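You operate a simulated robot arm through the tools that you are given. There is no shell and no other tool.

The job below is to be done with a simulated robot arm. You get a single attempt, and the scene is never put back.

Task
Put things in order on the drying bench top. At the end: the wax stick stands where the rubber block stood; the rubber block stands on top of the drawer side; the orange driver stands where the green pad stood; the orange grease brush stands where the orange driver stood; the green pad is on the dot board; whatever was shut is shut again. Leave all else as you found it, and nothing knocked over. Set down upright: green pad.

The check looks at the end state, three seconds after you hand in, the way a careful person would. Anything else that was tipped, shoved, dropped, spilled or broken makes it a failure.

Robot
A 6-joint arm with a two-finger parallel gripper, fixed in place. Base frame: the origin is at the foot of the arm, x ahead of it, y to its left, z up; the work surface is at about z = 6. Units: cm, degrees, N and s.
With the tool pointing down near the work surface it reaches from about 16 to 58 cm from the base axis. Its first joint turns from -66.0 to 66.0 degrees. Payload 2.1 kg.
The TCP is the grasp point between the finger pads, 3 cm short of the fingertips. In the tool frame z runs along the fingers and y along their closing line. The gripper opens to 9.4 cm. The fingers are 2.8 cm wide and 1 cm thick; the gripper's body (5 by 9.6 cm) begins 5.5 cm behind the TCP.
Orientation is that of the tool frame in the base frame, as [roll, pitch, yaw] about the fixed x, y, z axes, in that order (R = Rz(yaw) Ry(pitch) Rx(roll)). With the fingers straight down and closing along the base's y, the tool's x points along the base's -x, its y along +y and its z along -z.

Tools
- The arm moves only by the tool servo_tool. Its argument "increments" is a list of rows, each an object (a shift or turn left out is 0, a gripper value left out holds the last) with "rot": the turn, a rotation vector about the tool's x, y, z in degrees, a list of three; "translation": the shift along the tool's x, y, z in cm, a list of three; "claw": the finger opening in cm, from 0 to 9.4. In form: [{"rot": [ax, ay, az], "translation": [dx, dy, dz], "claw": claw}, ...]. A call has 1 to 20 rows; each row is the pose to reach, as a shift and turn from the pose commanded when the call began, along the tool's axes at that moment. Rows are played at 5 a second. More than 5 cm and 8.6 degrees between two rows, or a gripper value outside its range, and nothing of the call is played. Where a pose cannot be reached the arm comes as near as it can. A force on the tool above 40 N (or 10 N above the force at the start of the call, whichever is more), or a blocked arm, ends the call early, and 0.2 s more pass. Each finger travels about 7.2 cm/s and halts on what it meets, pressing with about 29 N; the grip force reading is that of the motor and also rises with nothing between the fingers. The clock runs only during rows and for 0.2 s after the last one: add rows that repeat a pose to give the fingers time. The reply holds the time, the measured pose of the TCP, the force on the tool along the base axes, the opening and the grip force, in the units named above and with some noise, with the torque about the TCP (base axes, N m) and any sound that the robot's microphone picked up.
- Cameras (640 x 400 px; columns grow to the right, rows downward): "scene" is fixed at [5.62, -36.96, 49.02]; the picture's right is [0.79, -0.62, 0.00], its down [-0.30, -0.38, -0.87] and it looks along [0.54, 0.69, -0.49] (base axes); focal length 262 px, centre (320, 200). "wrist" rides on the gripper at [7.6, 1.4, -10.3] in the tool frame; the picture's right is [-0.18, 0.98, 0.00], its down [-0.75, -0.14, -0.64] and it looks along [-0.63, -0.12, 0.77] (tool axes); focal length 243 px, centre (320, 200). There is no depth. A picture from a camera that has moved, and an enlarged one, comes with that camera's place and axes in the base frame and with its lens.
- capture(camera): a new picture of that camera. The clock stands still meanwhile.
- inspect(camera, box): a new picture of the part [left, top, right, bottom] of that camera's present view, enlarged. The clock stands still meanwhile.
- sign_off(): hands the job in; it is judged then, once.

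Places have to be worked out from the pictures, the camera data and where the tool is seen. Open the gripper and draw the arm clear of the work before you hand the job in, unless the task says otherwise.

The tools are called as name(argument=value, ...) on one line, values as JSON. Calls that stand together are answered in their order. servo_tool: Moves the arm, as the interface text tells. Its arguments: {"type":"object","properties":{"increments":{"type":"array","items":{"type":"object","properties":{"rot":{"type":"array","items":{"type":"number"}},"translation":{"type":"array","items":{"type":"number"}},"claw":{"type":"number"}}}}},"required":["increments"]} The other tools are called the same way: capture (camera) takes a picture; inspect (camera, box) takes an enlarged picture of a part of a camera's view; sign_off () hands the job in.

At the start:

```text
t: 0.0
tcp_pos: [31.65, 8.05, 34.82]
orientation: [-179.9, 0.1, -179.9]
force: [-0.3, 0.1, 0.0]
ft_torque: [-0.01, 0.0, 0.03]
opening: 9.4
grip_force: 0.1
```

scene: 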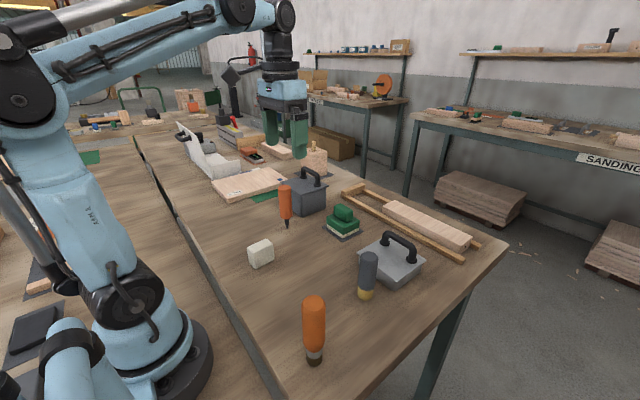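
wrist: 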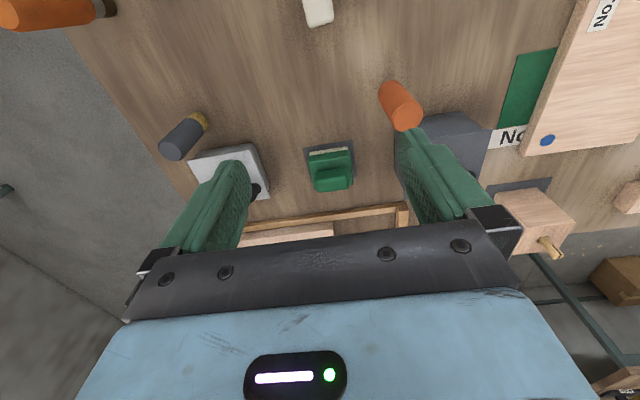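

I start by looking more closely at the scene to identify each item before moving anything.

inspect(camera="scene", box=[160, 100, 340, 220])

inspect(camera="scene", box=[230, 160, 490, 330])

inspect(camera="wrist", box=[360, 0, 640, 260])

inspect(camera="wrist", box=[0, 0, 400, 250])

```text
3.33 times, centred on (250, 160) of scene
camera zoom: at [5.62, -36.96, 49.02], right [0.79, -0.62, 0.0], down [-0.3, -0.38, -0.87], along [0.54, 0.69, -0.49], focal length 874 px, centre (553, 333)
```

zoom: 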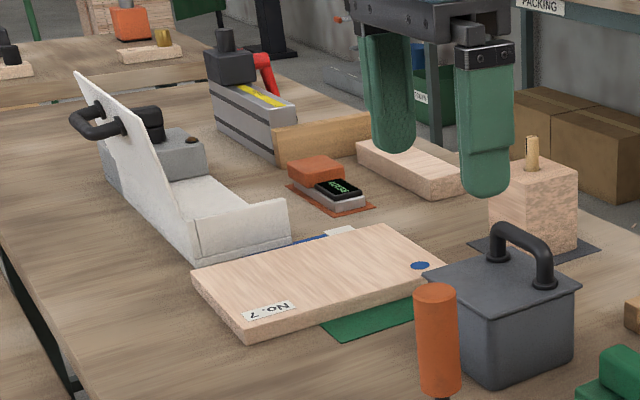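

```text
2.35 times, centred on (360, 245) of scene
camera zoom: at [5.62, -36.96, 49.02], right [0.79, -0.62, 0.0], down [-0.3, -0.38, -0.87], along [0.54, 0.69, -0.49], focal length 617 px, centre (226, 94)
```

zoom: 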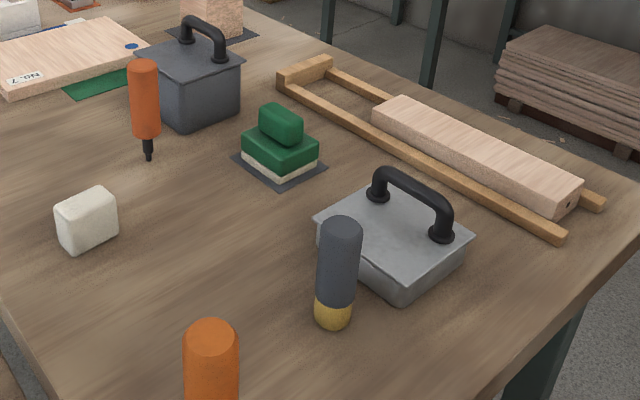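

```text
1.54 times, centred on (500, 130) of wrist
camera zoom: at [24.27, 9.54, 45.26], right [0.18, 0.98, 0.0], down [0.75, -0.14, 0.64], along [0.63, -0.12, -0.77], focal length 373 px, centre (43, 308)
```

zoom: 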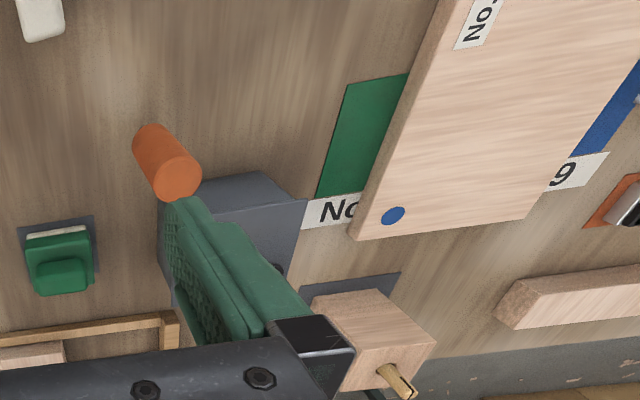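

```text
1.60 times, centred on (200, 125) of wrist
camera zoom: at [24.27, 9.54, 45.26], right [0.18, 0.98, 0.0], down [0.75, -0.14, 0.64], along [0.63, -0.12, -0.77], focal length 388 px, centre (512, 320)
```

zoom: 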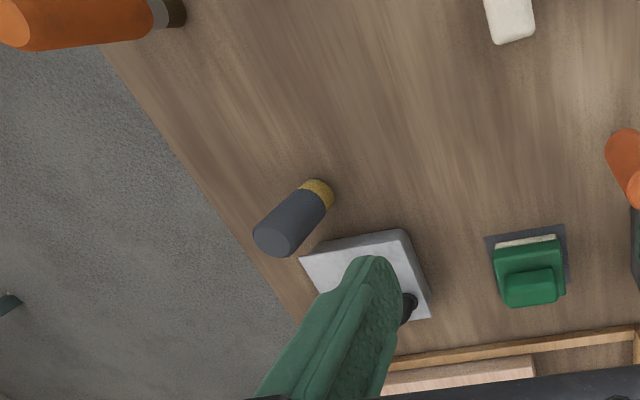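

The items I can identify so far are a white block at about (24, 9), the orange driver at about (36, 17) and the green pad at about (47, 5.5). The grey and yellow stick is at about (36, -13) and the orange brush at about (20, -17). The dotted "No. 7" board is far left. I'll swing the wrist camera left to look at the far end.

servo_tool(increments=[{"translation": [1.1, 4.2, -0.2]}, {"translation": [2.2, 8.4, -0.4]}, {"translation": [3.3, 12.5, -0.6]}, {"translation": [4.4, 16.7, -0.8]}, {"translation": [5.5, 20.9, -1.0]}, {"translation": [6.65, 25, -1.2]}, {"translation": [6.65, 25, -1.2]}, {"translation": [6.65, 25, -1.2]}])

capture(camera="wrist")

capture(camera="scene")

```text
t: 1.8
tcp_pos: [25.16, 33.01, 36.1]
orientation: [-180.0, 0.1, 179.9]
force: [0.2, 0.0, 0.1]
ft_torque: [0.03, 0.03, -0.02]
opening: 9.39
grip_force: 0.1
```

```text
taken
camera wrist: at [17.68, 34.53, 46.43], right [0.19, 0.98, 0.0], down [0.75, -0.14, 0.64], along [0.63, -0.12, -0.77], focal length 243 px, centre (320, 200)
```

wrist: 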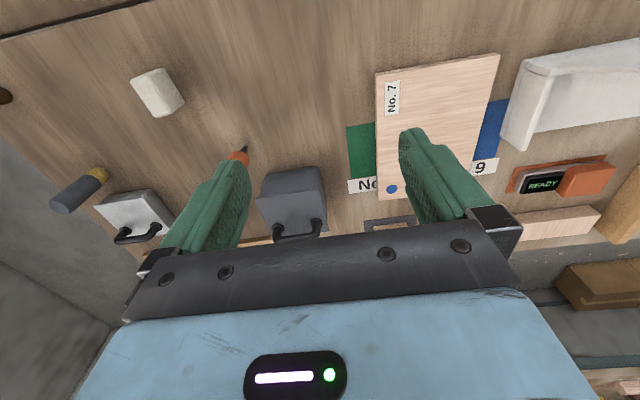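

```text
taken
```

scene: 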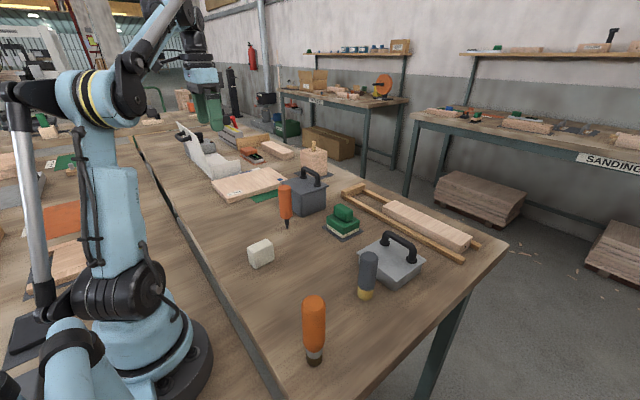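

The far end is visible now, so I'll zoom in on the board, the planks and the boxes.

inspect(camera="wrist", box=[330, 30, 640, 260])

inspect(camera="scene", box=[170, 105, 340, 215])

inspect(camera="scene", box=[320, 170, 490, 290])

inspect(camera="scene", box=[230, 160, 390, 280])

inspect(camera="scene", box=[270, 240, 430, 380])

```text
1.74 times, centred on (485, 145) of wrist
camera zoom: at [17.68, 34.53, 46.43], right [0.19, 0.98, 0.0], down [0.75, -0.14, 0.64], along [0.63, -0.12, -0.77], focal length 422 px, centre (33, 296)
```

zoom: 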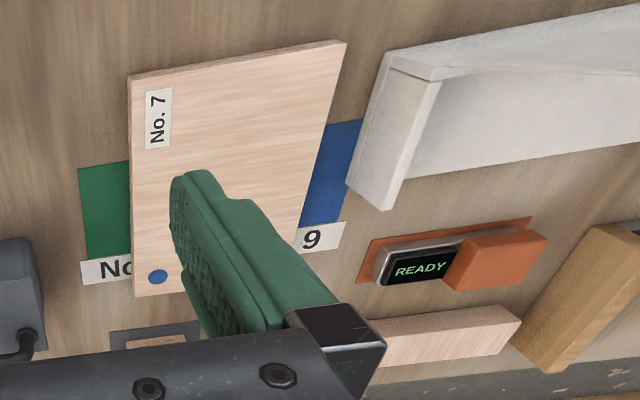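

```text
3.64 times, centred on (255, 160) of scene
camera zoom: at [5.62, -36.96, 49.02], right [0.79, -0.62, 0.0], down [-0.3, -0.38, -0.87], along [0.54, 0.69, -0.49], focal length 954 px, centre (556, 346)
```

zoom: 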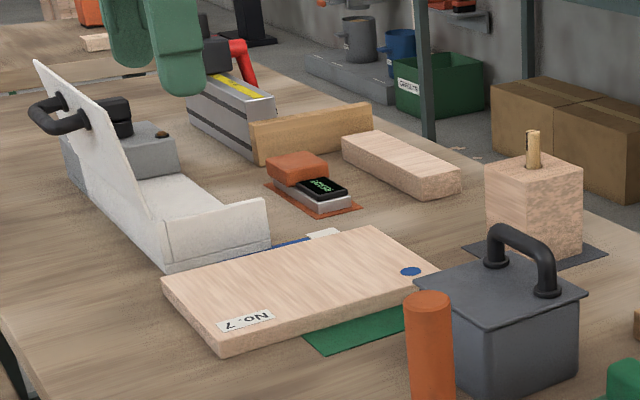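

```text
3.33 times, centred on (405, 230) of scene
camera zoom: at [5.62, -36.96, 49.02], right [0.79, -0.62, 0.0], down [-0.3, -0.38, -0.87], along [0.54, 0.69, -0.49], focal length 874 px, centre (37, 100)
```

zoom: 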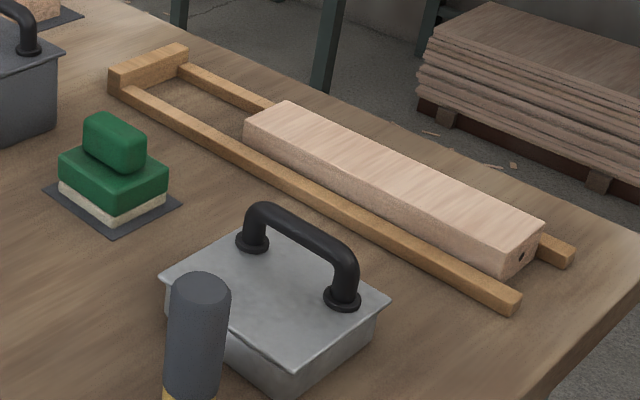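

```text
3.33 times, centred on (310, 220) of scene
camera zoom: at [5.62, -36.96, 49.02], right [0.79, -0.62, 0.0], down [-0.3, -0.38, -0.87], along [0.54, 0.69, -0.49], focal length 874 px, centre (353, 133)
```

zoom: 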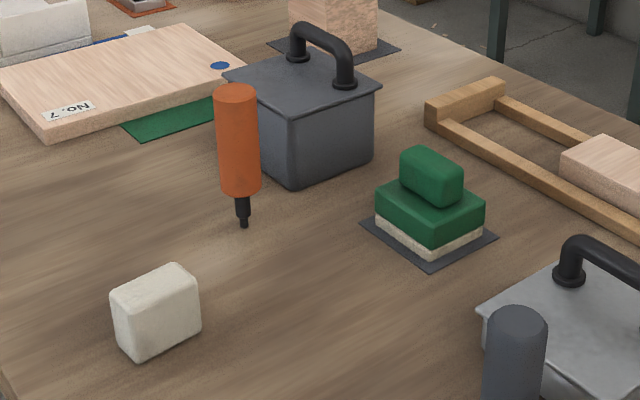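

```text
2.86 times, centred on (350, 310) of scene
camera zoom: at [5.62, -36.96, 49.02], right [0.79, -0.62, 0.0], down [-0.3, -0.38, -0.87], along [0.54, 0.69, -0.49], focal length 749 px, centre (234, -114)
```

zoom: 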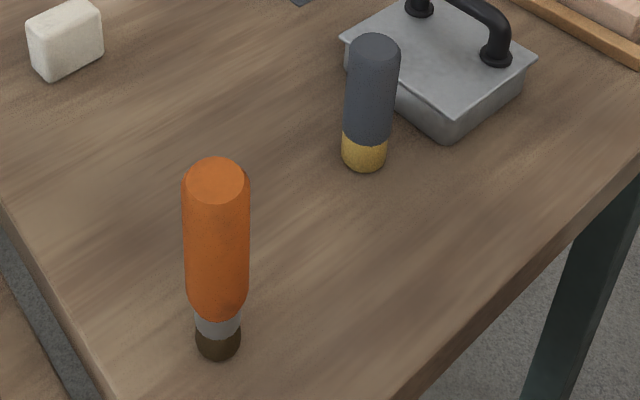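

The plank between the rails is the only reachable drawer-side candidate, roughly along x≈64. I'll swing the wrist camera over the right half to measure it and the small items.

servo_tool(increments=[{"translation": [-1.9, -3.4, 0]}, {"translation": [-3.8, -6.8, 0]}, {"translation": [-5.8, -10.2, 0]}, {"translation": [-7.7, -13.7, 0]}, {"translation": [-9.6, -17.1, 0]}, {"translation": [-11.5, -20.5, 0]}, {"translation": [-13.4, -23.9, 0]}, {"translation": [-15.3, -27.3, 0]}, {"translation": [-17.2, -30.8, 0]}, {"translation": [-19.2, -34.2, 0]}, {"translation": [-21.1, -37.6, 0]}, {"translation": [-23, -41, 0]}, {"translation": [-23, -41, 0]}])

capture(camera="wrist")

inspect(camera="wrist", box=[170, 60, 490, 260])

```text
t: 4.6
tcp_pos: [46.73, -7.88, 34.7]
orientation: [179.9, 0.1, -180.0]
force: [-0.6, -0.5, -0.3]
ft_torque: [-0.03, -0.01, -0.01]
opening: 9.38
grip_force: 0.1
out of reach, approached as far as the arm can: row 11, 12, 13
```

```text
taken
camera wrist: at [39.1, -6.35, 45.05], right [0.18, 0.98, 0.0], down [0.75, -0.14, 0.64], along [0.63, -0.12, -0.77], focal length 243 px, centre (320, 200)
```

wrist: 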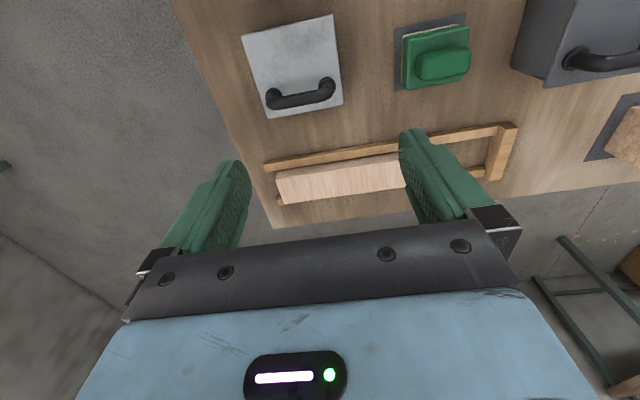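

```text
2.00 times, centred on (330, 160) of wrist
camera zoom: at [39.1, -6.35, 45.05], right [0.18, 0.98, 0.0], down [0.75, -0.14, 0.64], along [0.63, -0.12, -0.77], focal length 485 px, centre (300, 280)
```

zoom: 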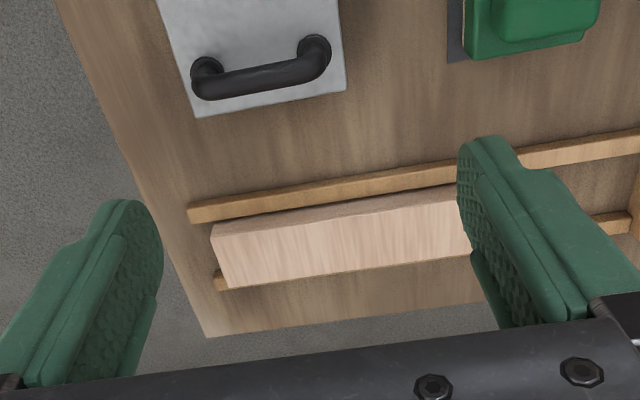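

The arm tops out near x=46.7 with the tool straight down at z=35. The plank top is at about x 62–67, y -18.5 to 4, so that placement will need a tilted tool. Next I take a close look at the green pad, which I judge to be at about (48, 6.7).

servo_tool(increments=[{"translation": [0.3, 2.4, 2]}, {"translation": [0.6, 4.8, 4]}, {"translation": [1, 7.2, 6]}, {"translation": [1.3, 9.6, 8]}, {"translation": [1.6, 12, 10]}, {"translation": [2, 14.45, 12]}, {"translation": [2, 14.45, 12]}, {"translation": [2, 14.45, 12]}])

capture(camera="wrist")

inspect(camera="wrist", box=[230, 30, 430, 180])

```text
t: 6.4
tcp_pos: [44.68, 6.84, 22.71]
orientation: [180.0, 0.1, -180.0]
force: [-0.6, 0.7, 0.1]
ft_torque: [0.01, -0.03, 0.01]
opening: 9.41
grip_force: 0.0
```

```text
taken
camera wrist: at [37.13, 8.31, 33.05], right [0.18, 0.98, 0.0], down [0.75, -0.14, 0.64], along [0.63, -0.12, -0.77], focal length 243 px, centre (320, 200)
```

wrist: 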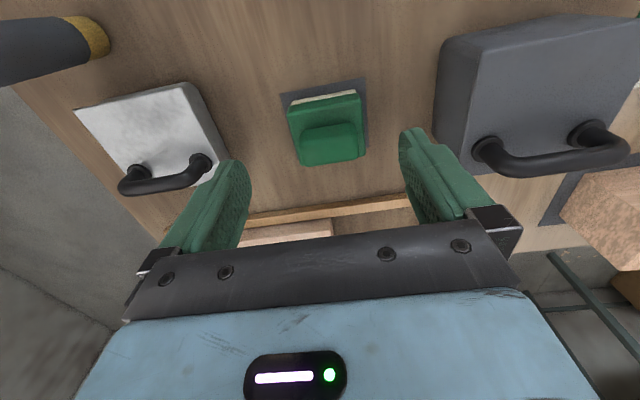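

```text
2.67 times, centred on (330, 105) of wrist
camera zoom: at [37.13, 8.31, 33.05], right [0.18, 0.98, 0.0], down [0.75, -0.14, 0.64], along [0.63, -0.12, -0.77], focal length 647 px, centre (293, 453)
```

zoom: 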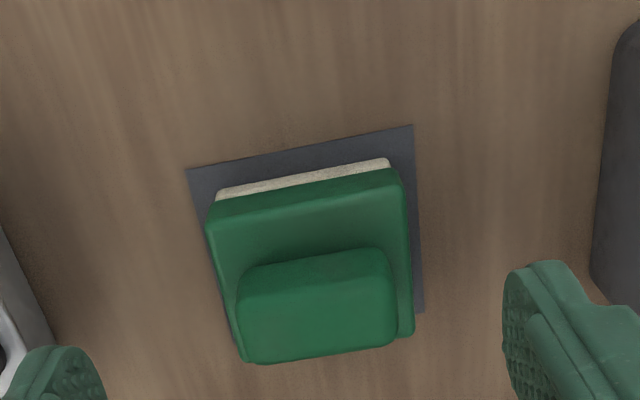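

The pad's mat measures about x 44.2–52.2, y 2.7–11.6, and the pad is centred near (48.0, 7.15) and about 7 cm wide along y. I'll move over it and partway down to check alignment.

servo_tool(increments=[{"translation": [-1.65, 0.15, 2]}, {"translation": [-3.3, 0.3, 4]}, {"translation": [-3.3, 0.3, 6]}, {"translation": [-3.3, 0.3, 6.7]}, {"translation": [-3.3, 0.3, 6.7]}])

capture(camera="wrist")

inspect(camera="scene", box=[280, 140, 440, 260])

```text
t: 7.6
tcp_pos: [48.03, 6.8, 16.02]
orientation: [-180.0, 0.1, -179.9]
force: [-0.1, 0.4, -0.3]
ft_torque: [-0.02, -0.06, 0.0]
opening: 9.41
grip_force: 0.0
```

```text
taken
camera wrist: at [40.48, 8.5, 26.38], right [0.18, 0.98, 0.0], down [0.75, -0.14, 0.64], along [0.63, -0.12, -0.77], focal length 243 px, centre (320, 200)
```

wrist: 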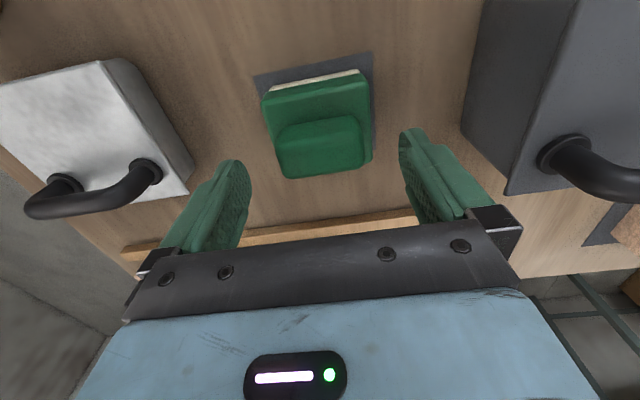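

```text
3.33 times, centred on (360, 200) of scene
camera zoom: at [5.62, -36.96, 49.02], right [0.79, -0.62, 0.0], down [-0.3, -0.38, -0.87], along [0.54, 0.69, -0.49], focal length 874 px, centre (187, 200)
```

zoom: 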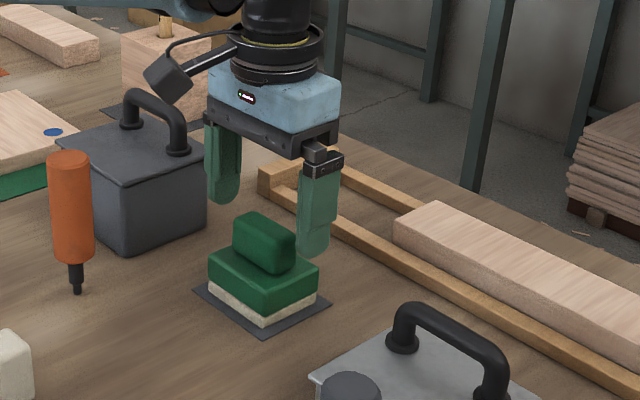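

The pad sits centred in the fingers' column. I'll descend to TCP z≈10.5 so the fingertips straddle the green body, then close gently.

servo_tool(increments=[{"translation": [0.2, 0.15, 2]}, {"translation": [0.2, 0.2, 4]}, {"translation": [0.2, 0.2, 5.5]}, {"translation": [0.2, 0.2, 5.5]}])

inspect(camera="scene", box=[280, 140, 440, 260])

capture(camera="wrist")

```text
t: 8.6
tcp_pos: [47.76, 7.17, 10.34]
orientation: [-180.0, 0.0, -180.0]
force: [0.1, 0.4, 1.2]
ft_torque: [0.01, 0.01, -0.02]
opening: 9.39
grip_force: 0.1
```

```text
3.33 times, centred on (360, 200) of scene
camera zoom: at [5.62, -36.96, 49.02], right [0.79, -0.62, 0.0], down [-0.3, -0.38, -0.87], along [0.54, 0.69, -0.49], focal length 874 px, centre (187, 200)
```

zoom: 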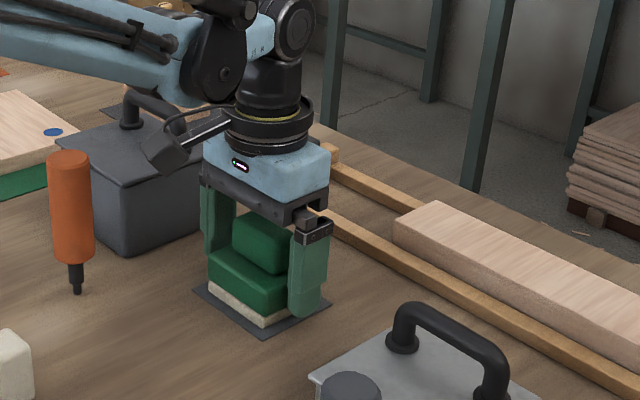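

```text
taken
camera wrist: at [40.27, 8.7, 20.8], right [0.18, 0.98, 0.0], down [0.75, -0.14, 0.64], along [0.63, -0.12, -0.77], focal length 243 px, centre (320, 200)
```

wrist: 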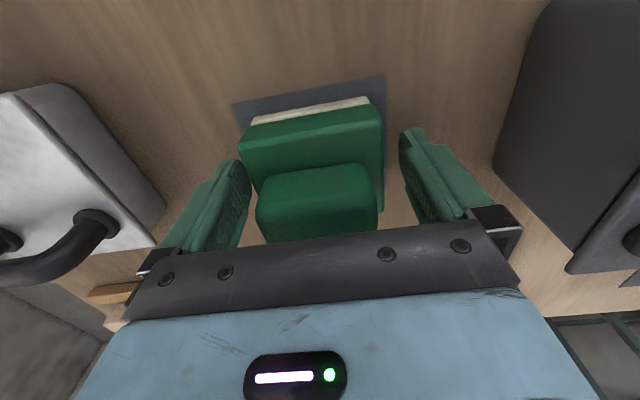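

The pad sits slightly right of the finger centre, about -0.3 cm in y. I'll shift by that much and close slowly.

servo_tool(increments=[{"translation": [0, -0.3, 0]}, {"translation": [0, -0.3, 0], "claw": 8.4}, {"translation": [0, -0.3, 0], "claw": 7.6}, {"translation": [0, -0.3, 0], "claw": 7.0}, {"translation": [0, -0.3, 0], "claw": 6.4}, {"translation": [0, -0.3, 0], "claw": 6.0}, {"translation": [0, -0.3, 0], "claw": 6.0}, {"translation": [0, -0.3, 0], "claw": 6.0}])

capture(camera="wrist")

```text
t: 10.4
tcp_pos: [47.73, 6.93, 10.52]
orientation: [-180.0, 0.1, -180.0]
force: [0.4, -1.4, -0.1]
ft_torque: [0.03, 0.02, -0.01]
opening: 7.33
grip_force: 28.8
```

```text
taken
camera wrist: at [40.25, 8.39, 20.85], right [0.18, 0.98, 0.0], down [0.75, -0.14, 0.64], along [0.63, -0.12, -0.77], focal length 243 px, centre (320, 200)
```

wrist: 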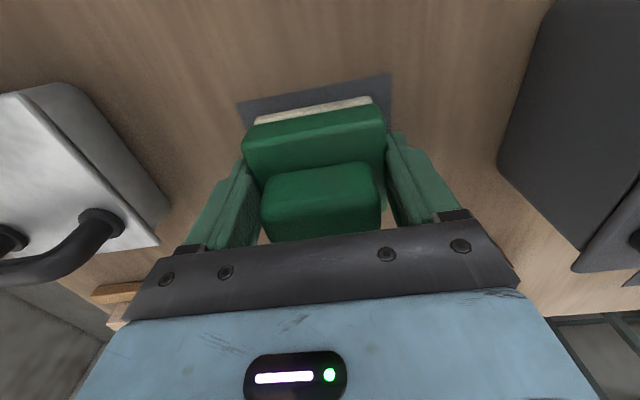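

The pad is gripped at 7.33 cm. I'll lift it straight up and check that the mat stays behind.

servo_tool(increments=[{"translation": [0, 0, -0.7]}, {"translation": [0, 0, -2]}, {"translation": [0, 0, -5]}, {"translation": [0, 0, -9]}, {"translation": [1.5, 0, -13]}, {"translation": [4, 0, -17]}, {"translation": [6, 1, -20]}, {"translation": [6, 1, -20]}])

capture(camera="scene")

capture(camera="wrist")

```text
t: 12.2
tcp_pos: [41.67, 7.78, 30.43]
orientation: [180.0, 0.1, 179.8]
force: [-0.7, -0.3, 0.1]
ft_torque: [0.02, 0.04, -0.02]
opening: 6.0
grip_force: 0.0
```

```text
taken
```

scene: 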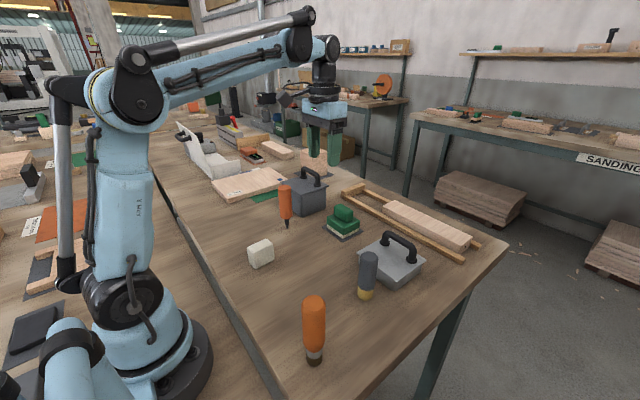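

```text
taken
camera wrist: at [34.19, 9.48, 40.83], right [0.19, 0.98, 0.0], down [0.75, -0.14, 0.64], along [0.63, -0.12, -0.77], focal length 243 px, centre (320, 200)
```

wrist: 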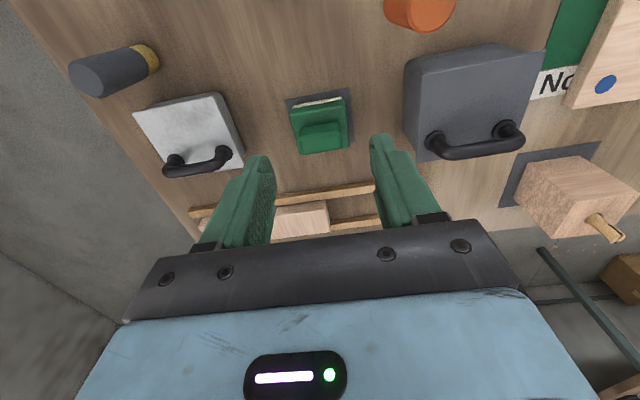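

The opening fell to 6.0, so the fingers slipped off and the pad is still on its mat. I'll check whether it moved.

inspect(camera="wrist", box=[240, 70, 400, 190])

inspect(camera="scene", box=[310, 190, 390, 250])

```text
3.33 times, centred on (320, 130) of wrist
camera zoom: at [34.19, 9.48, 40.83], right [0.19, 0.98, 0.0], down [0.75, -0.14, 0.64], along [0.63, -0.12, -0.77], focal length 809 px, centre (320, 433)
```

zoom: 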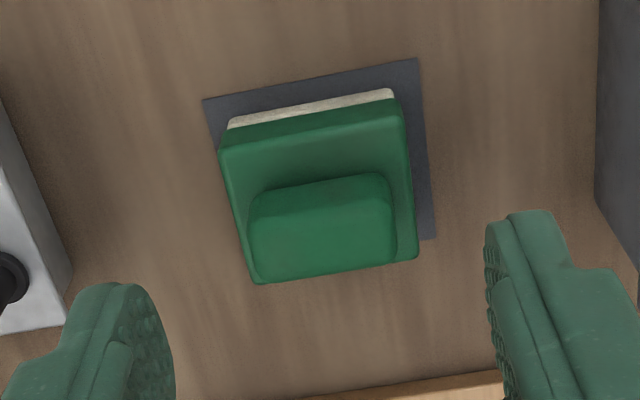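

```text
6.67 times, centred on (350, 220) of scene
camera zoom: at [5.62, -36.96, 49.02], right [0.79, -0.62, 0.0], down [-0.3, -0.38, -0.87], along [0.54, 0.69, -0.49], focal length 1748 px, centre (120, 67)
```

zoom: 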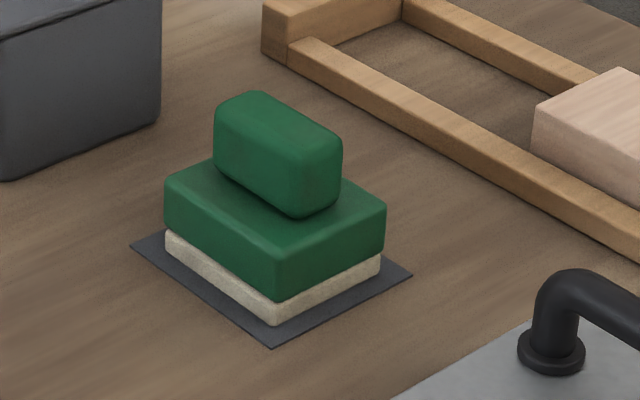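

The pad is still on its mat and barely moved. The grip on the body's top edge was too shallow, so I'll reopen and go lower, with the fingertips just above the mat and the full body height between the pads.

servo_tool(increments=[{"translation": [0, 0, 0], "claw": 9.4}, {"translation": [-2, -0.3, 4], "claw": 9.4}, {"translation": [-4, -0.6, 8], "claw": 9.4}, {"translation": [-6, -0.9, 12], "claw": 9.4}, {"translation": [-6, -0.95, 16], "claw": 9.4}, {"translation": [-6, -0.95, 19], "claw": 9.4}, {"translation": [-6, -0.95, 20.5], "claw": 9.4}, {"translation": [-6, -0.95, 21.1], "claw": 9.4}, {"translation": [-6, -0.95, 21.1], "claw": 9.4}])

capture(camera="wrist")

```text
t: 14.2
tcp_pos: [47.76, 6.83, 9.3]
orientation: [180.0, 0.1, 180.0]
force: [-0.4, 0.3, -0.3]
ft_torque: [0.0, -0.02, 0.02]
opening: 9.42
grip_force: 0.1
```

```text
taken
camera wrist: at [40.25, 8.4, 19.78], right [0.18, 0.98, 0.0], down [0.75, -0.14, 0.64], along [0.63, -0.12, -0.77], focal length 243 px, centre (320, 200)
```

wrist: 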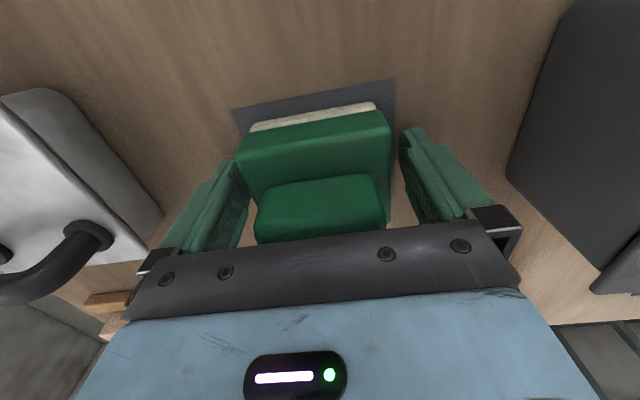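

The fingers straddle the full body height now. I'll close, hold, then lift very slowly while watching the opening.

servo_tool(increments=[{"claw": 8.4}, {"claw": 7.6}, {"claw": 7.0}, {"claw": 6.0}, {"claw": 6.0}, {"claw": 6.0}])

servo_tool(increments=[{"translation": [0, 0, -0.2]}, {"translation": [0, 0, -0.4]}, {"translation": [0, 0, -0.7]}, {"translation": [0, 0, -1.0]}, {"translation": [0, 0, -1.0]}])

capture(camera="wrist")

inspect(camera="scene", box=[300, 170, 400, 245])

```text
t: 15.6
tcp_pos: [47.8, 6.83, 9.44]
orientation: [-180.0, 0.0, -180.0]
force: [-0.1, 0.3, -0.3]
ft_torque: [0.02, 0.0, -0.04]
opening: 7.8
grip_force: 29.1
```

```text
t: 16.8
tcp_pos: [47.65, 6.85, 10.43]
orientation: [180.0, 0.1, -179.9]
force: [0.7, -0.1, -1.0]
ft_torque: [-0.04, 0.0, -0.02]
opening: 7.76
grip_force: 28.8
```

```text
taken
camera wrist: at [40.25, 8.43, 20.77], right [0.18, 0.98, 0.0], down [0.75, -0.14, 0.64], along [0.63, -0.12, -0.77], focal length 243 px, centre (320, 200)
```

wrist: 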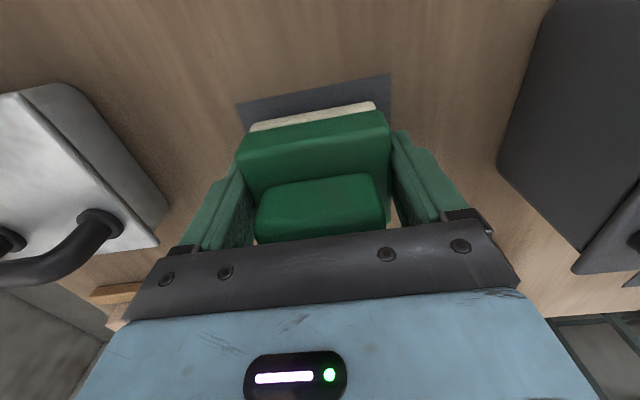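

```text
5.33 times, centred on (350, 208) of scene
camera zoom: at [5.62, -36.96, 49.02], right [0.79, -0.62, 0.0], down [-0.3, -0.38, -0.87], along [0.54, 0.69, -0.49], focal length 1398 px, centre (160, 160)
```

zoom: 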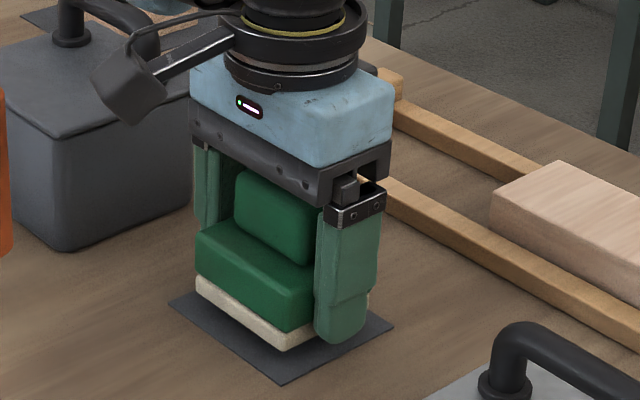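

The pad came up with the grip (opening 7.76) and the mat stayed put. I'll keep lifting at a moderate speed, retracting a little in x.

servo_tool(increments=[{"translation": [0, 0, -1]}, {"translation": [0, 0, -3]}, {"translation": [0, 0, -5.5]}, {"translation": [0.5, 0, -8]}, {"translation": [1.5, 0, -10.5]}, {"translation": [2.5, 0, -13]}, {"translation": [4, 0, -15.5]}, {"translation": [5, 0, -17.5]}, {"translation": [6, 0, -19]}, {"translation": [6, 0, -19]}])

capture(camera="wrist")

```text
t: 19.0
tcp_pos: [41.62, 7.03, 29.29]
orientation: [180.0, 0.1, 180.0]
force: [-0.2, 0.2, -0.4]
ft_torque: [0.0, 0.0, -0.01]
opening: 7.75
grip_force: 28.9
```

```text
taken
camera wrist: at [34.19, 8.48, 39.77], right [0.18, 0.98, 0.0], down [0.75, -0.14, 0.64], along [0.63, -0.12, -0.77], focal length 243 px, centre (320, 200)
```

wrist: 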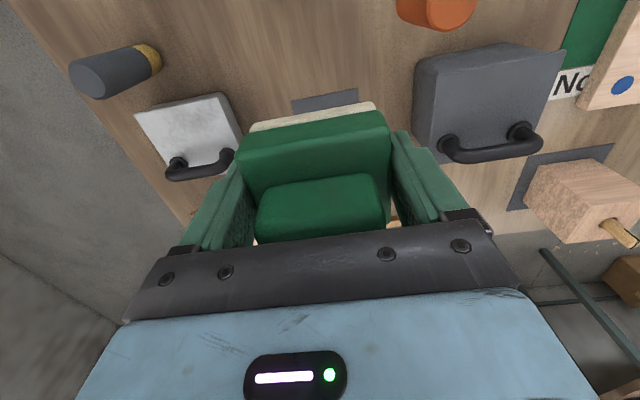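

The pad is held well. Next I swing it over to above the dot board at about (32.5, 45.3), staying high.

servo_tool(increments=[{"translation": [0.4, 1.5, 0]}, {"translation": [1.0, 4, 0]}, {"translation": [1.7, 7, 0]}, {"translation": [2.4, 10, 0]}, {"translation": [3.1, 13, 0]}, {"translation": [3.8, 16, 0]}, {"translation": [4.6, 19, 0]}, {"translation": [5.3, 22, 0]}, {"translation": [6.0, 25, 0]}, {"translation": [6.8, 28, 0]}, {"translation": [7.5, 31, 0]}, {"translation": [8.2, 34, 0]}, {"translation": [8.8, 36.5, 0]}, {"translation": [9.25, 38.4, 0]}, {"translation": [9.25, 38.4, 0]}])

capture(camera="wrist")

capture(camera="scene")

```text
t: 22.2
tcp_pos: [31.03, 42.72, 27.15]
orientation: [-180.0, 0.1, 179.9]
force: [-0.4, 0.0, -0.7]
ft_torque: [0.0, 0.01, 0.0]
opening: 7.8
grip_force: 29.0
out of reach, approached as far as the arm can: row 12, 13, 14, 15
```

```text
taken
camera wrist: at [23.49, 44.22, 37.64], right [0.19, 0.98, 0.0], down [0.75, -0.14, 0.64], along [0.63, -0.12, -0.77], focal length 243 px, centre (320, 200)
```

wrist: 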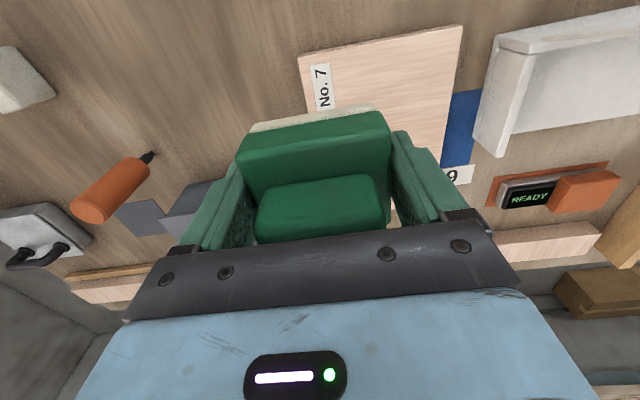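

```text
taken
```

scene: 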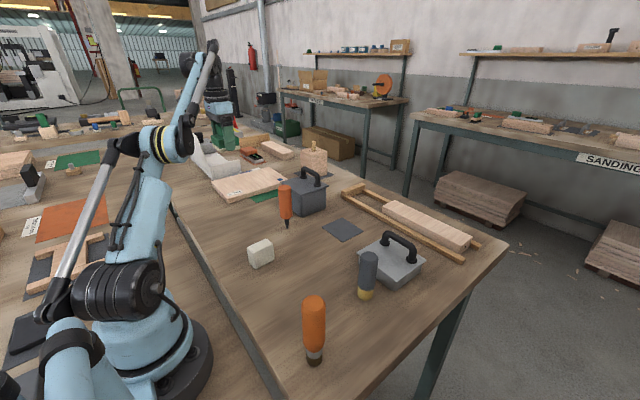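

At this height the reach stops at r≈53, so I'll finish the outward move lower down. The board's near edge is at about x=28, y=41, and I descend to z≈15 heading for (32.2, 45.2).

servo_tool(increments=[{"translation": [0, 0, 2]}, {"translation": [-0.2, 0.4, 4.5]}, {"translation": [-0.5, 1.0, 7]}, {"translation": [-0.8, 1.7, 9.5]}, {"translation": [-1.2, 2.5, 12]}, {"translation": [-1.2, 2.5, 12]}])

capture(camera="wrist")

inspect(camera="scene", box=[170, 105, 330, 225])

```text
t: 23.6
tcp_pos: [32.02, 45.12, 15.26]
orientation: [180.0, 0.1, -180.0]
force: [0.7, -0.5, -1.4]
ft_torque: [0.01, -0.02, 0.0]
opening: 7.75
grip_force: 29.4
```

```text
taken
camera wrist: at [24.53, 46.67, 25.7], right [0.18, 0.98, 0.0], down [0.75, -0.14, 0.64], along [0.63, -0.12, -0.77], focal length 243 px, centre (320, 200)
```

wrist: 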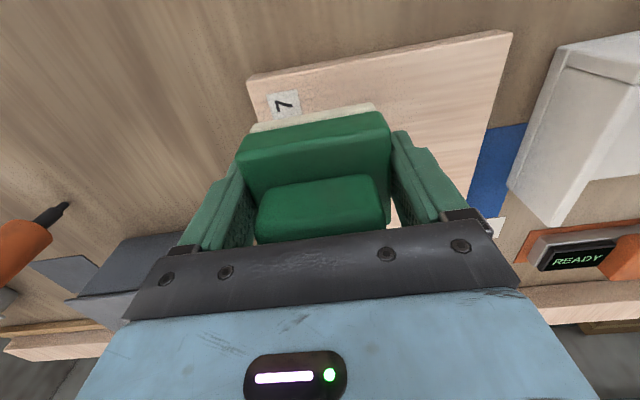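

```text
3.33 times, centred on (250, 165) of scene
camera zoom: at [5.62, -36.96, 49.02], right [0.79, -0.62, 0.0], down [-0.3, -0.38, -0.87], along [0.54, 0.69, -0.49], focal length 874 px, centre (553, 317)
```

zoom: 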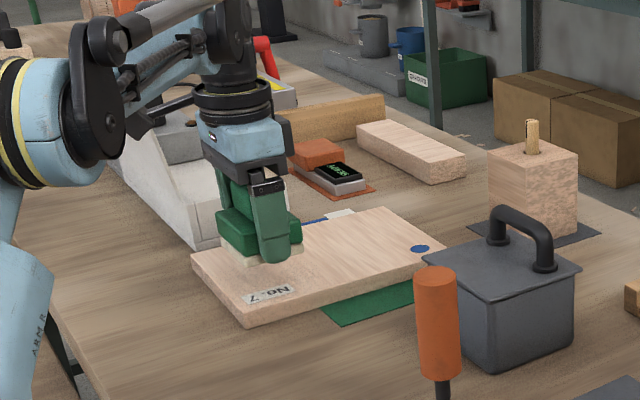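

The board's corner comes out near (27.8, 41.0), so I'll shift about 1.1 cm further in +y for margin and descend to just above the board.

servo_tool(increments=[{"translation": [-0.1, 0.6, 0.8]}, {"translation": [-0.2, 1.15, 2]}, {"translation": [-0.2, 1.15, 3]}, {"translation": [-0.2, 1.15, 3.5]}, {"translation": [-0.2, 1.15, 3.5]}])

capture(camera="wrist")

inspect(camera="scene", box=[195, 130, 295, 205])

```text
t: 24.8
tcp_pos: [32.38, 46.24, 11.91]
orientation: [179.9, 0.1, -179.9]
force: [-0.6, 0.5, -0.5]
ft_torque: [-0.01, -0.02, 0.0]
opening: 7.75
grip_force: 29.4
```

```text
taken
camera wrist: at [24.82, 47.75, 22.2], right [0.18, 0.98, 0.0], down [0.75, -0.14, 0.64], along [0.63, -0.12, -0.77], focal length 243 px, centre (320, 200)
```

wrist: 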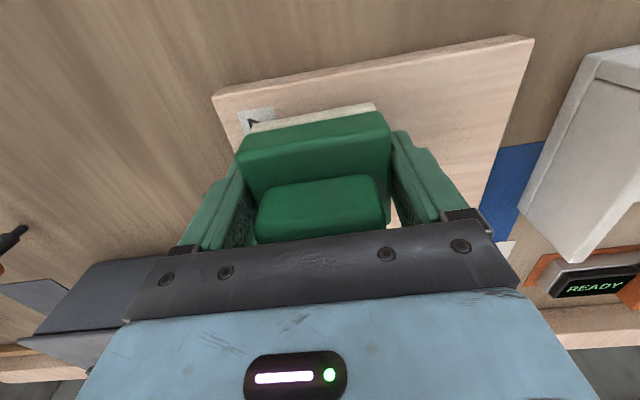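

```text
5.33 times, centred on (245, 168) of scene
camera zoom: at [5.62, -36.96, 49.02], right [0.79, -0.62, 0.0], down [-0.3, -0.38, -0.87], along [0.54, 0.69, -0.49], focal length 1398 px, centre (720, 373)
```

zoom: 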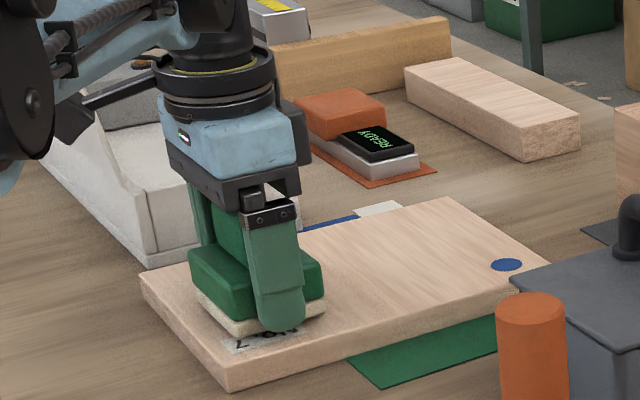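

The pad hovers just over the board. I lower it in small steps and watch the vertical force.

servo_tool(increments=[{"translation": [0, 0, 0.15]}, {"translation": [0, 0, 0.3]}, {"translation": [0, 0, 0.45]}, {"translation": [0, 0, 0.45]}])

```text
t: 25.8
tcp_pos: [32.39, 46.27, 11.35]
orientation: [180.0, 0.2, -179.9]
force: [0.3, -0.1, -1.4]
ft_torque: [0.01, -0.01, 0.0]
opening: 7.79
grip_force: 29.3
```

No contact shows yet, so I continue lowering in small steps.

servo_tool(increments=[{"translation": [0, 0, 0.1]}, {"translation": [0, 0, 0.2]}, {"translation": [0, 0, 0.3]}, {"translation": [0, 0, 0.3]}])

inspect(camera="scene", box=[215, 160, 265, 198])

```text
t: 26.8
tcp_pos: [32.28, 46.16, 11.03]
orientation: [-179.9, 0.1, -180.0]
force: [1.8, 5.2, 22.8]
ft_torque: [0.05, 0.03, 0.02]
opening: 7.8
grip_force: 28.5
```

```text
10.53 times, centred on (240, 179) of scene
camera zoom: at [5.61, -36.98, 49.01], right [0.79, -0.62, 0.0], down [-0.3, -0.38, -0.87], along [0.54, 0.69, -0.49], focal length 2760 px, centre (1162, 421)
```

zoom: 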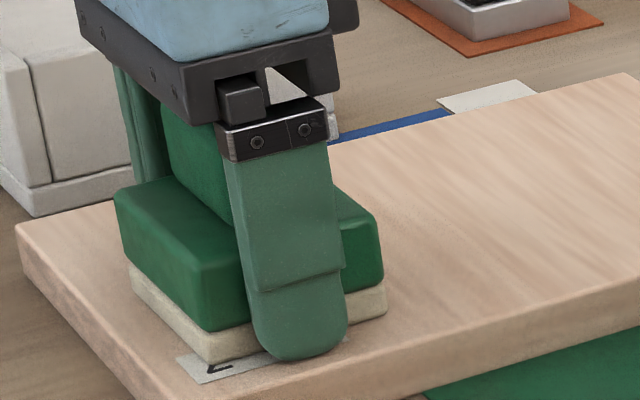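

Contact is made with the board at 22.8 N. I ease up slightly and open the fingers gradually.

servo_tool(increments=[{"translation": [0, 0, -0.15]}, {"translation": [0, 0, -0.15]}, {"translation": [0, 0, -0.15], "claw": 7.9}, {"translation": [0, 0, -0.15], "claw": 8.3}, {"translation": [0, 0, -0.15], "claw": 8.8}, {"translation": [0, 0, -0.15], "claw": 9.4}, {"translation": [0, 0, -0.15], "claw": 9.4}])

servo_tool(increments=[{"translation": [0, 0, -1]}, {"translation": [0, 0, -3]}, {"translation": [0, 0, -6]}, {"translation": [0.5, -1, -10]}, {"translation": [2, -3, -14]}, {"translation": [3, -5, -17]}, {"translation": [3, -5, -17]}])

capture(camera="wrist")

inspect(camera="scene", box=[195, 130, 295, 205])

```text
t: 28.4
tcp_pos: [32.29, 46.2, 11.37]
orientation: [180.0, 0.1, 180.0]
force: [0.3, -0.7, 0.0]
ft_torque: [0.02, 0.0, -0.01]
opening: 9.41
grip_force: 0.2
```

```text
t: 30.0
tcp_pos: [29.29, 41.19, 28.3]
orientation: [180.0, 0.1, 179.9]
force: [-0.1, 0.5, -0.6]
ft_torque: [0.02, 0.0, -0.01]
opening: 9.4
grip_force: 0.2
```

```text
taken
camera wrist: at [21.8, 42.7, 38.68], right [0.18, 0.98, 0.0], down [0.75, -0.14, 0.64], along [0.63, -0.12, -0.77], focal length 243 px, centre (320, 200)
```

wrist: 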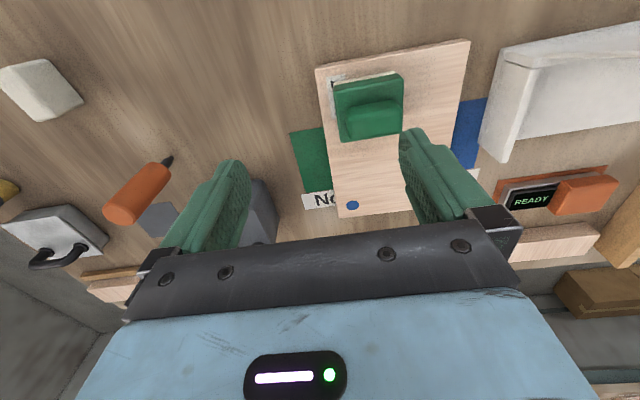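

```text
5.33 times, centred on (245, 168) of scene
camera zoom: at [5.62, -36.97, 49.02], right [0.79, -0.62, 0.0], down [-0.3, -0.38, -0.87], along [0.54, 0.69, -0.49], focal length 1398 px, centre (720, 373)
```

zoom: 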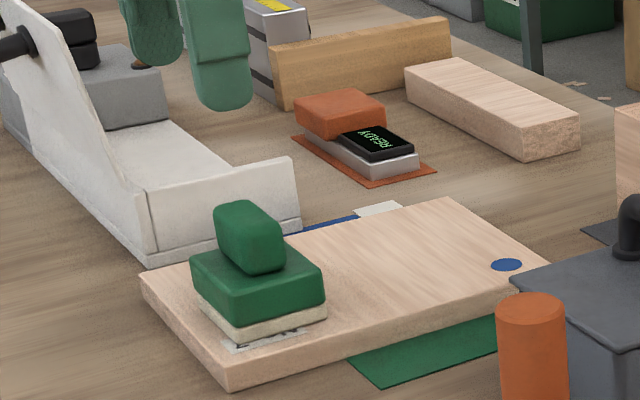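

The green pad stands upright on the dot board. Next is the orange driver, roughly at (36.2, 16.5) with its top near z 18.5, so I move to where I can view it between the fingers.

servo_tool(increments=[{"translation": [0, -3, 0]}, {"translation": [0, -7, 0]}, {"translation": [0, -11, 0]}, {"translation": [0, -15, 0]}, {"translation": [0, -19, 0]}, {"translation": [-0.5, -22.5, 0]}, {"translation": [-0.7, -24.7, 0]}, {"translation": [-0.7, -24.7, 0]}])

capture(camera="wrist")

inspect(camera="wrist", box=[240, 80, 440, 220])

inspect(camera="scene", box=[260, 170, 320, 240])

```text
t: 31.8
tcp_pos: [29.95, 16.45, 28.26]
orientation: [179.9, 0.1, -179.9]
force: [-0.1, 0.6, 0.3]
ft_torque: [-0.02, 0.0, 0.02]
opening: 9.38
grip_force: 0.1
```

```text
taken
camera wrist: at [22.43, 18.05, 38.66], right [0.18, 0.98, 0.0], down [0.75, -0.14, 0.64], along [0.63, -0.12, -0.77], focal length 243 px, centre (320, 200)
```

wrist: 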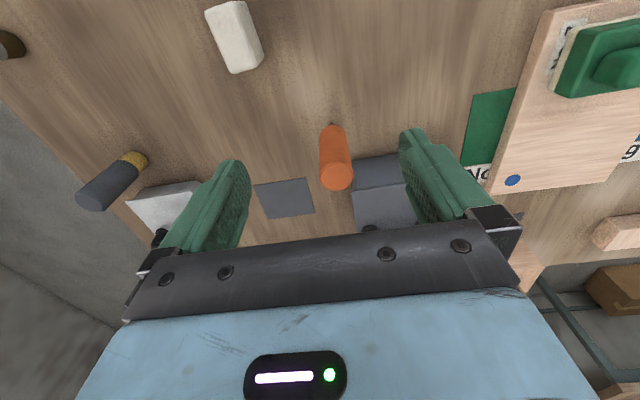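

```text
2.86 times, centred on (340, 150) of wrist
camera zoom: at [22.43, 18.05, 38.66], right [0.18, 0.98, 0.0], down [0.75, -0.14, 0.64], along [0.63, -0.12, -0.77], focal length 693 px, centre (263, 343)
```

zoom: 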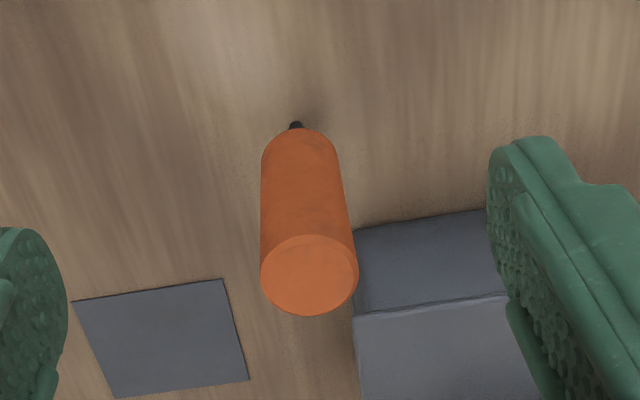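

```text
5.71 times, centred on (290, 205) of scene
camera zoom: at [5.62, -36.97, 49.02], right [0.79, -0.62, 0.0], down [-0.3, -0.38, -0.87], along [0.54, 0.69, -0.49], focal length 1498 px, centre (491, 171)
```

zoom: 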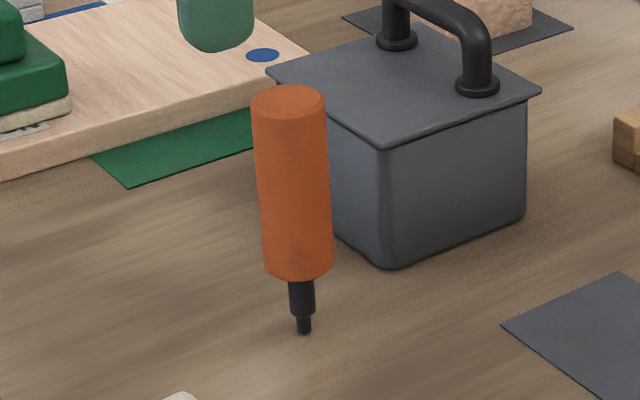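

The driver's axis comes out near (35.9, 16.65) from both cameras, with the handle from z 9.2 to 18.7. I move directly above it, still clear of the top, to check centring.

servo_tool(increments=[{"translation": [-2, 0.1, 1]}, {"translation": [-4, 0.2, 2]}, {"translation": [-5.95, 0.2, 4]}, {"translation": [-5.95, 0.2, 5.2]}, {"translation": [-5.95, 0.2, 5.2]}])

capture(camera="wrist")

inspect(camera="scene", box=[240, 120, 360, 240])

```text
t: 33.0
tcp_pos: [35.85, 16.78, 23.0]
orientation: [-180.0, 0.2, 180.0]
force: [0.8, 0.4, 0.1]
ft_torque: [0.0, 0.03, -0.01]
opening: 9.4
grip_force: 0.0
```

```text
taken
camera wrist: at [28.4, 18.29, 33.48], right [0.18, 0.98, 0.0], down [0.75, -0.14, 0.64], along [0.63, -0.12, -0.77], focal length 243 px, centre (320, 200)
```

wrist: 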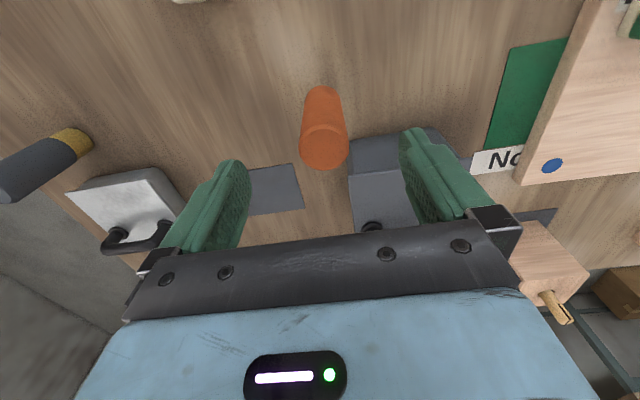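

```text
3.33 times, centred on (300, 180) of scene
camera zoom: at [5.62, -36.96, 49.02], right [0.79, -0.62, 0.0], down [-0.3, -0.38, -0.87], along [0.54, 0.69, -0.49], focal length 874 px, centre (387, 267)
```

zoom: 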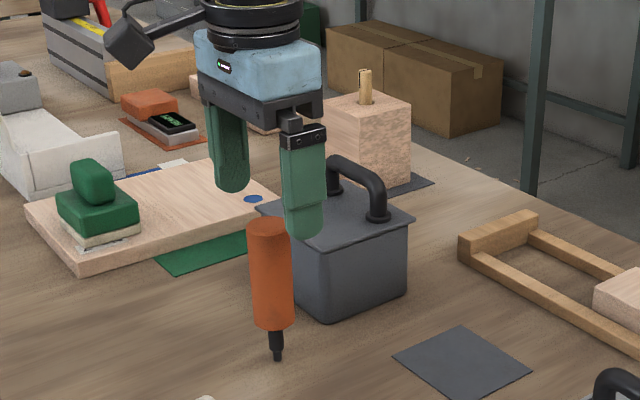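

The driver top appears a few pixels right of the finger column. I'll zoom in to measure the offset precisely.

inspect(camera="wrist", box=[220, 70, 420, 220])

```text
2.67 times, centred on (320, 145) of wrist
camera zoom: at [28.4, 18.29, 33.48], right [0.18, 0.98, 0.0], down [0.75, -0.14, 0.64], along [0.63, -0.12, -0.77], focal length 647 px, centre (320, 347)
```

zoom: 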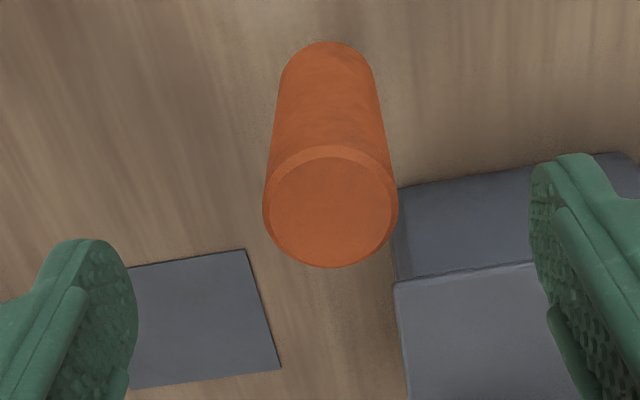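

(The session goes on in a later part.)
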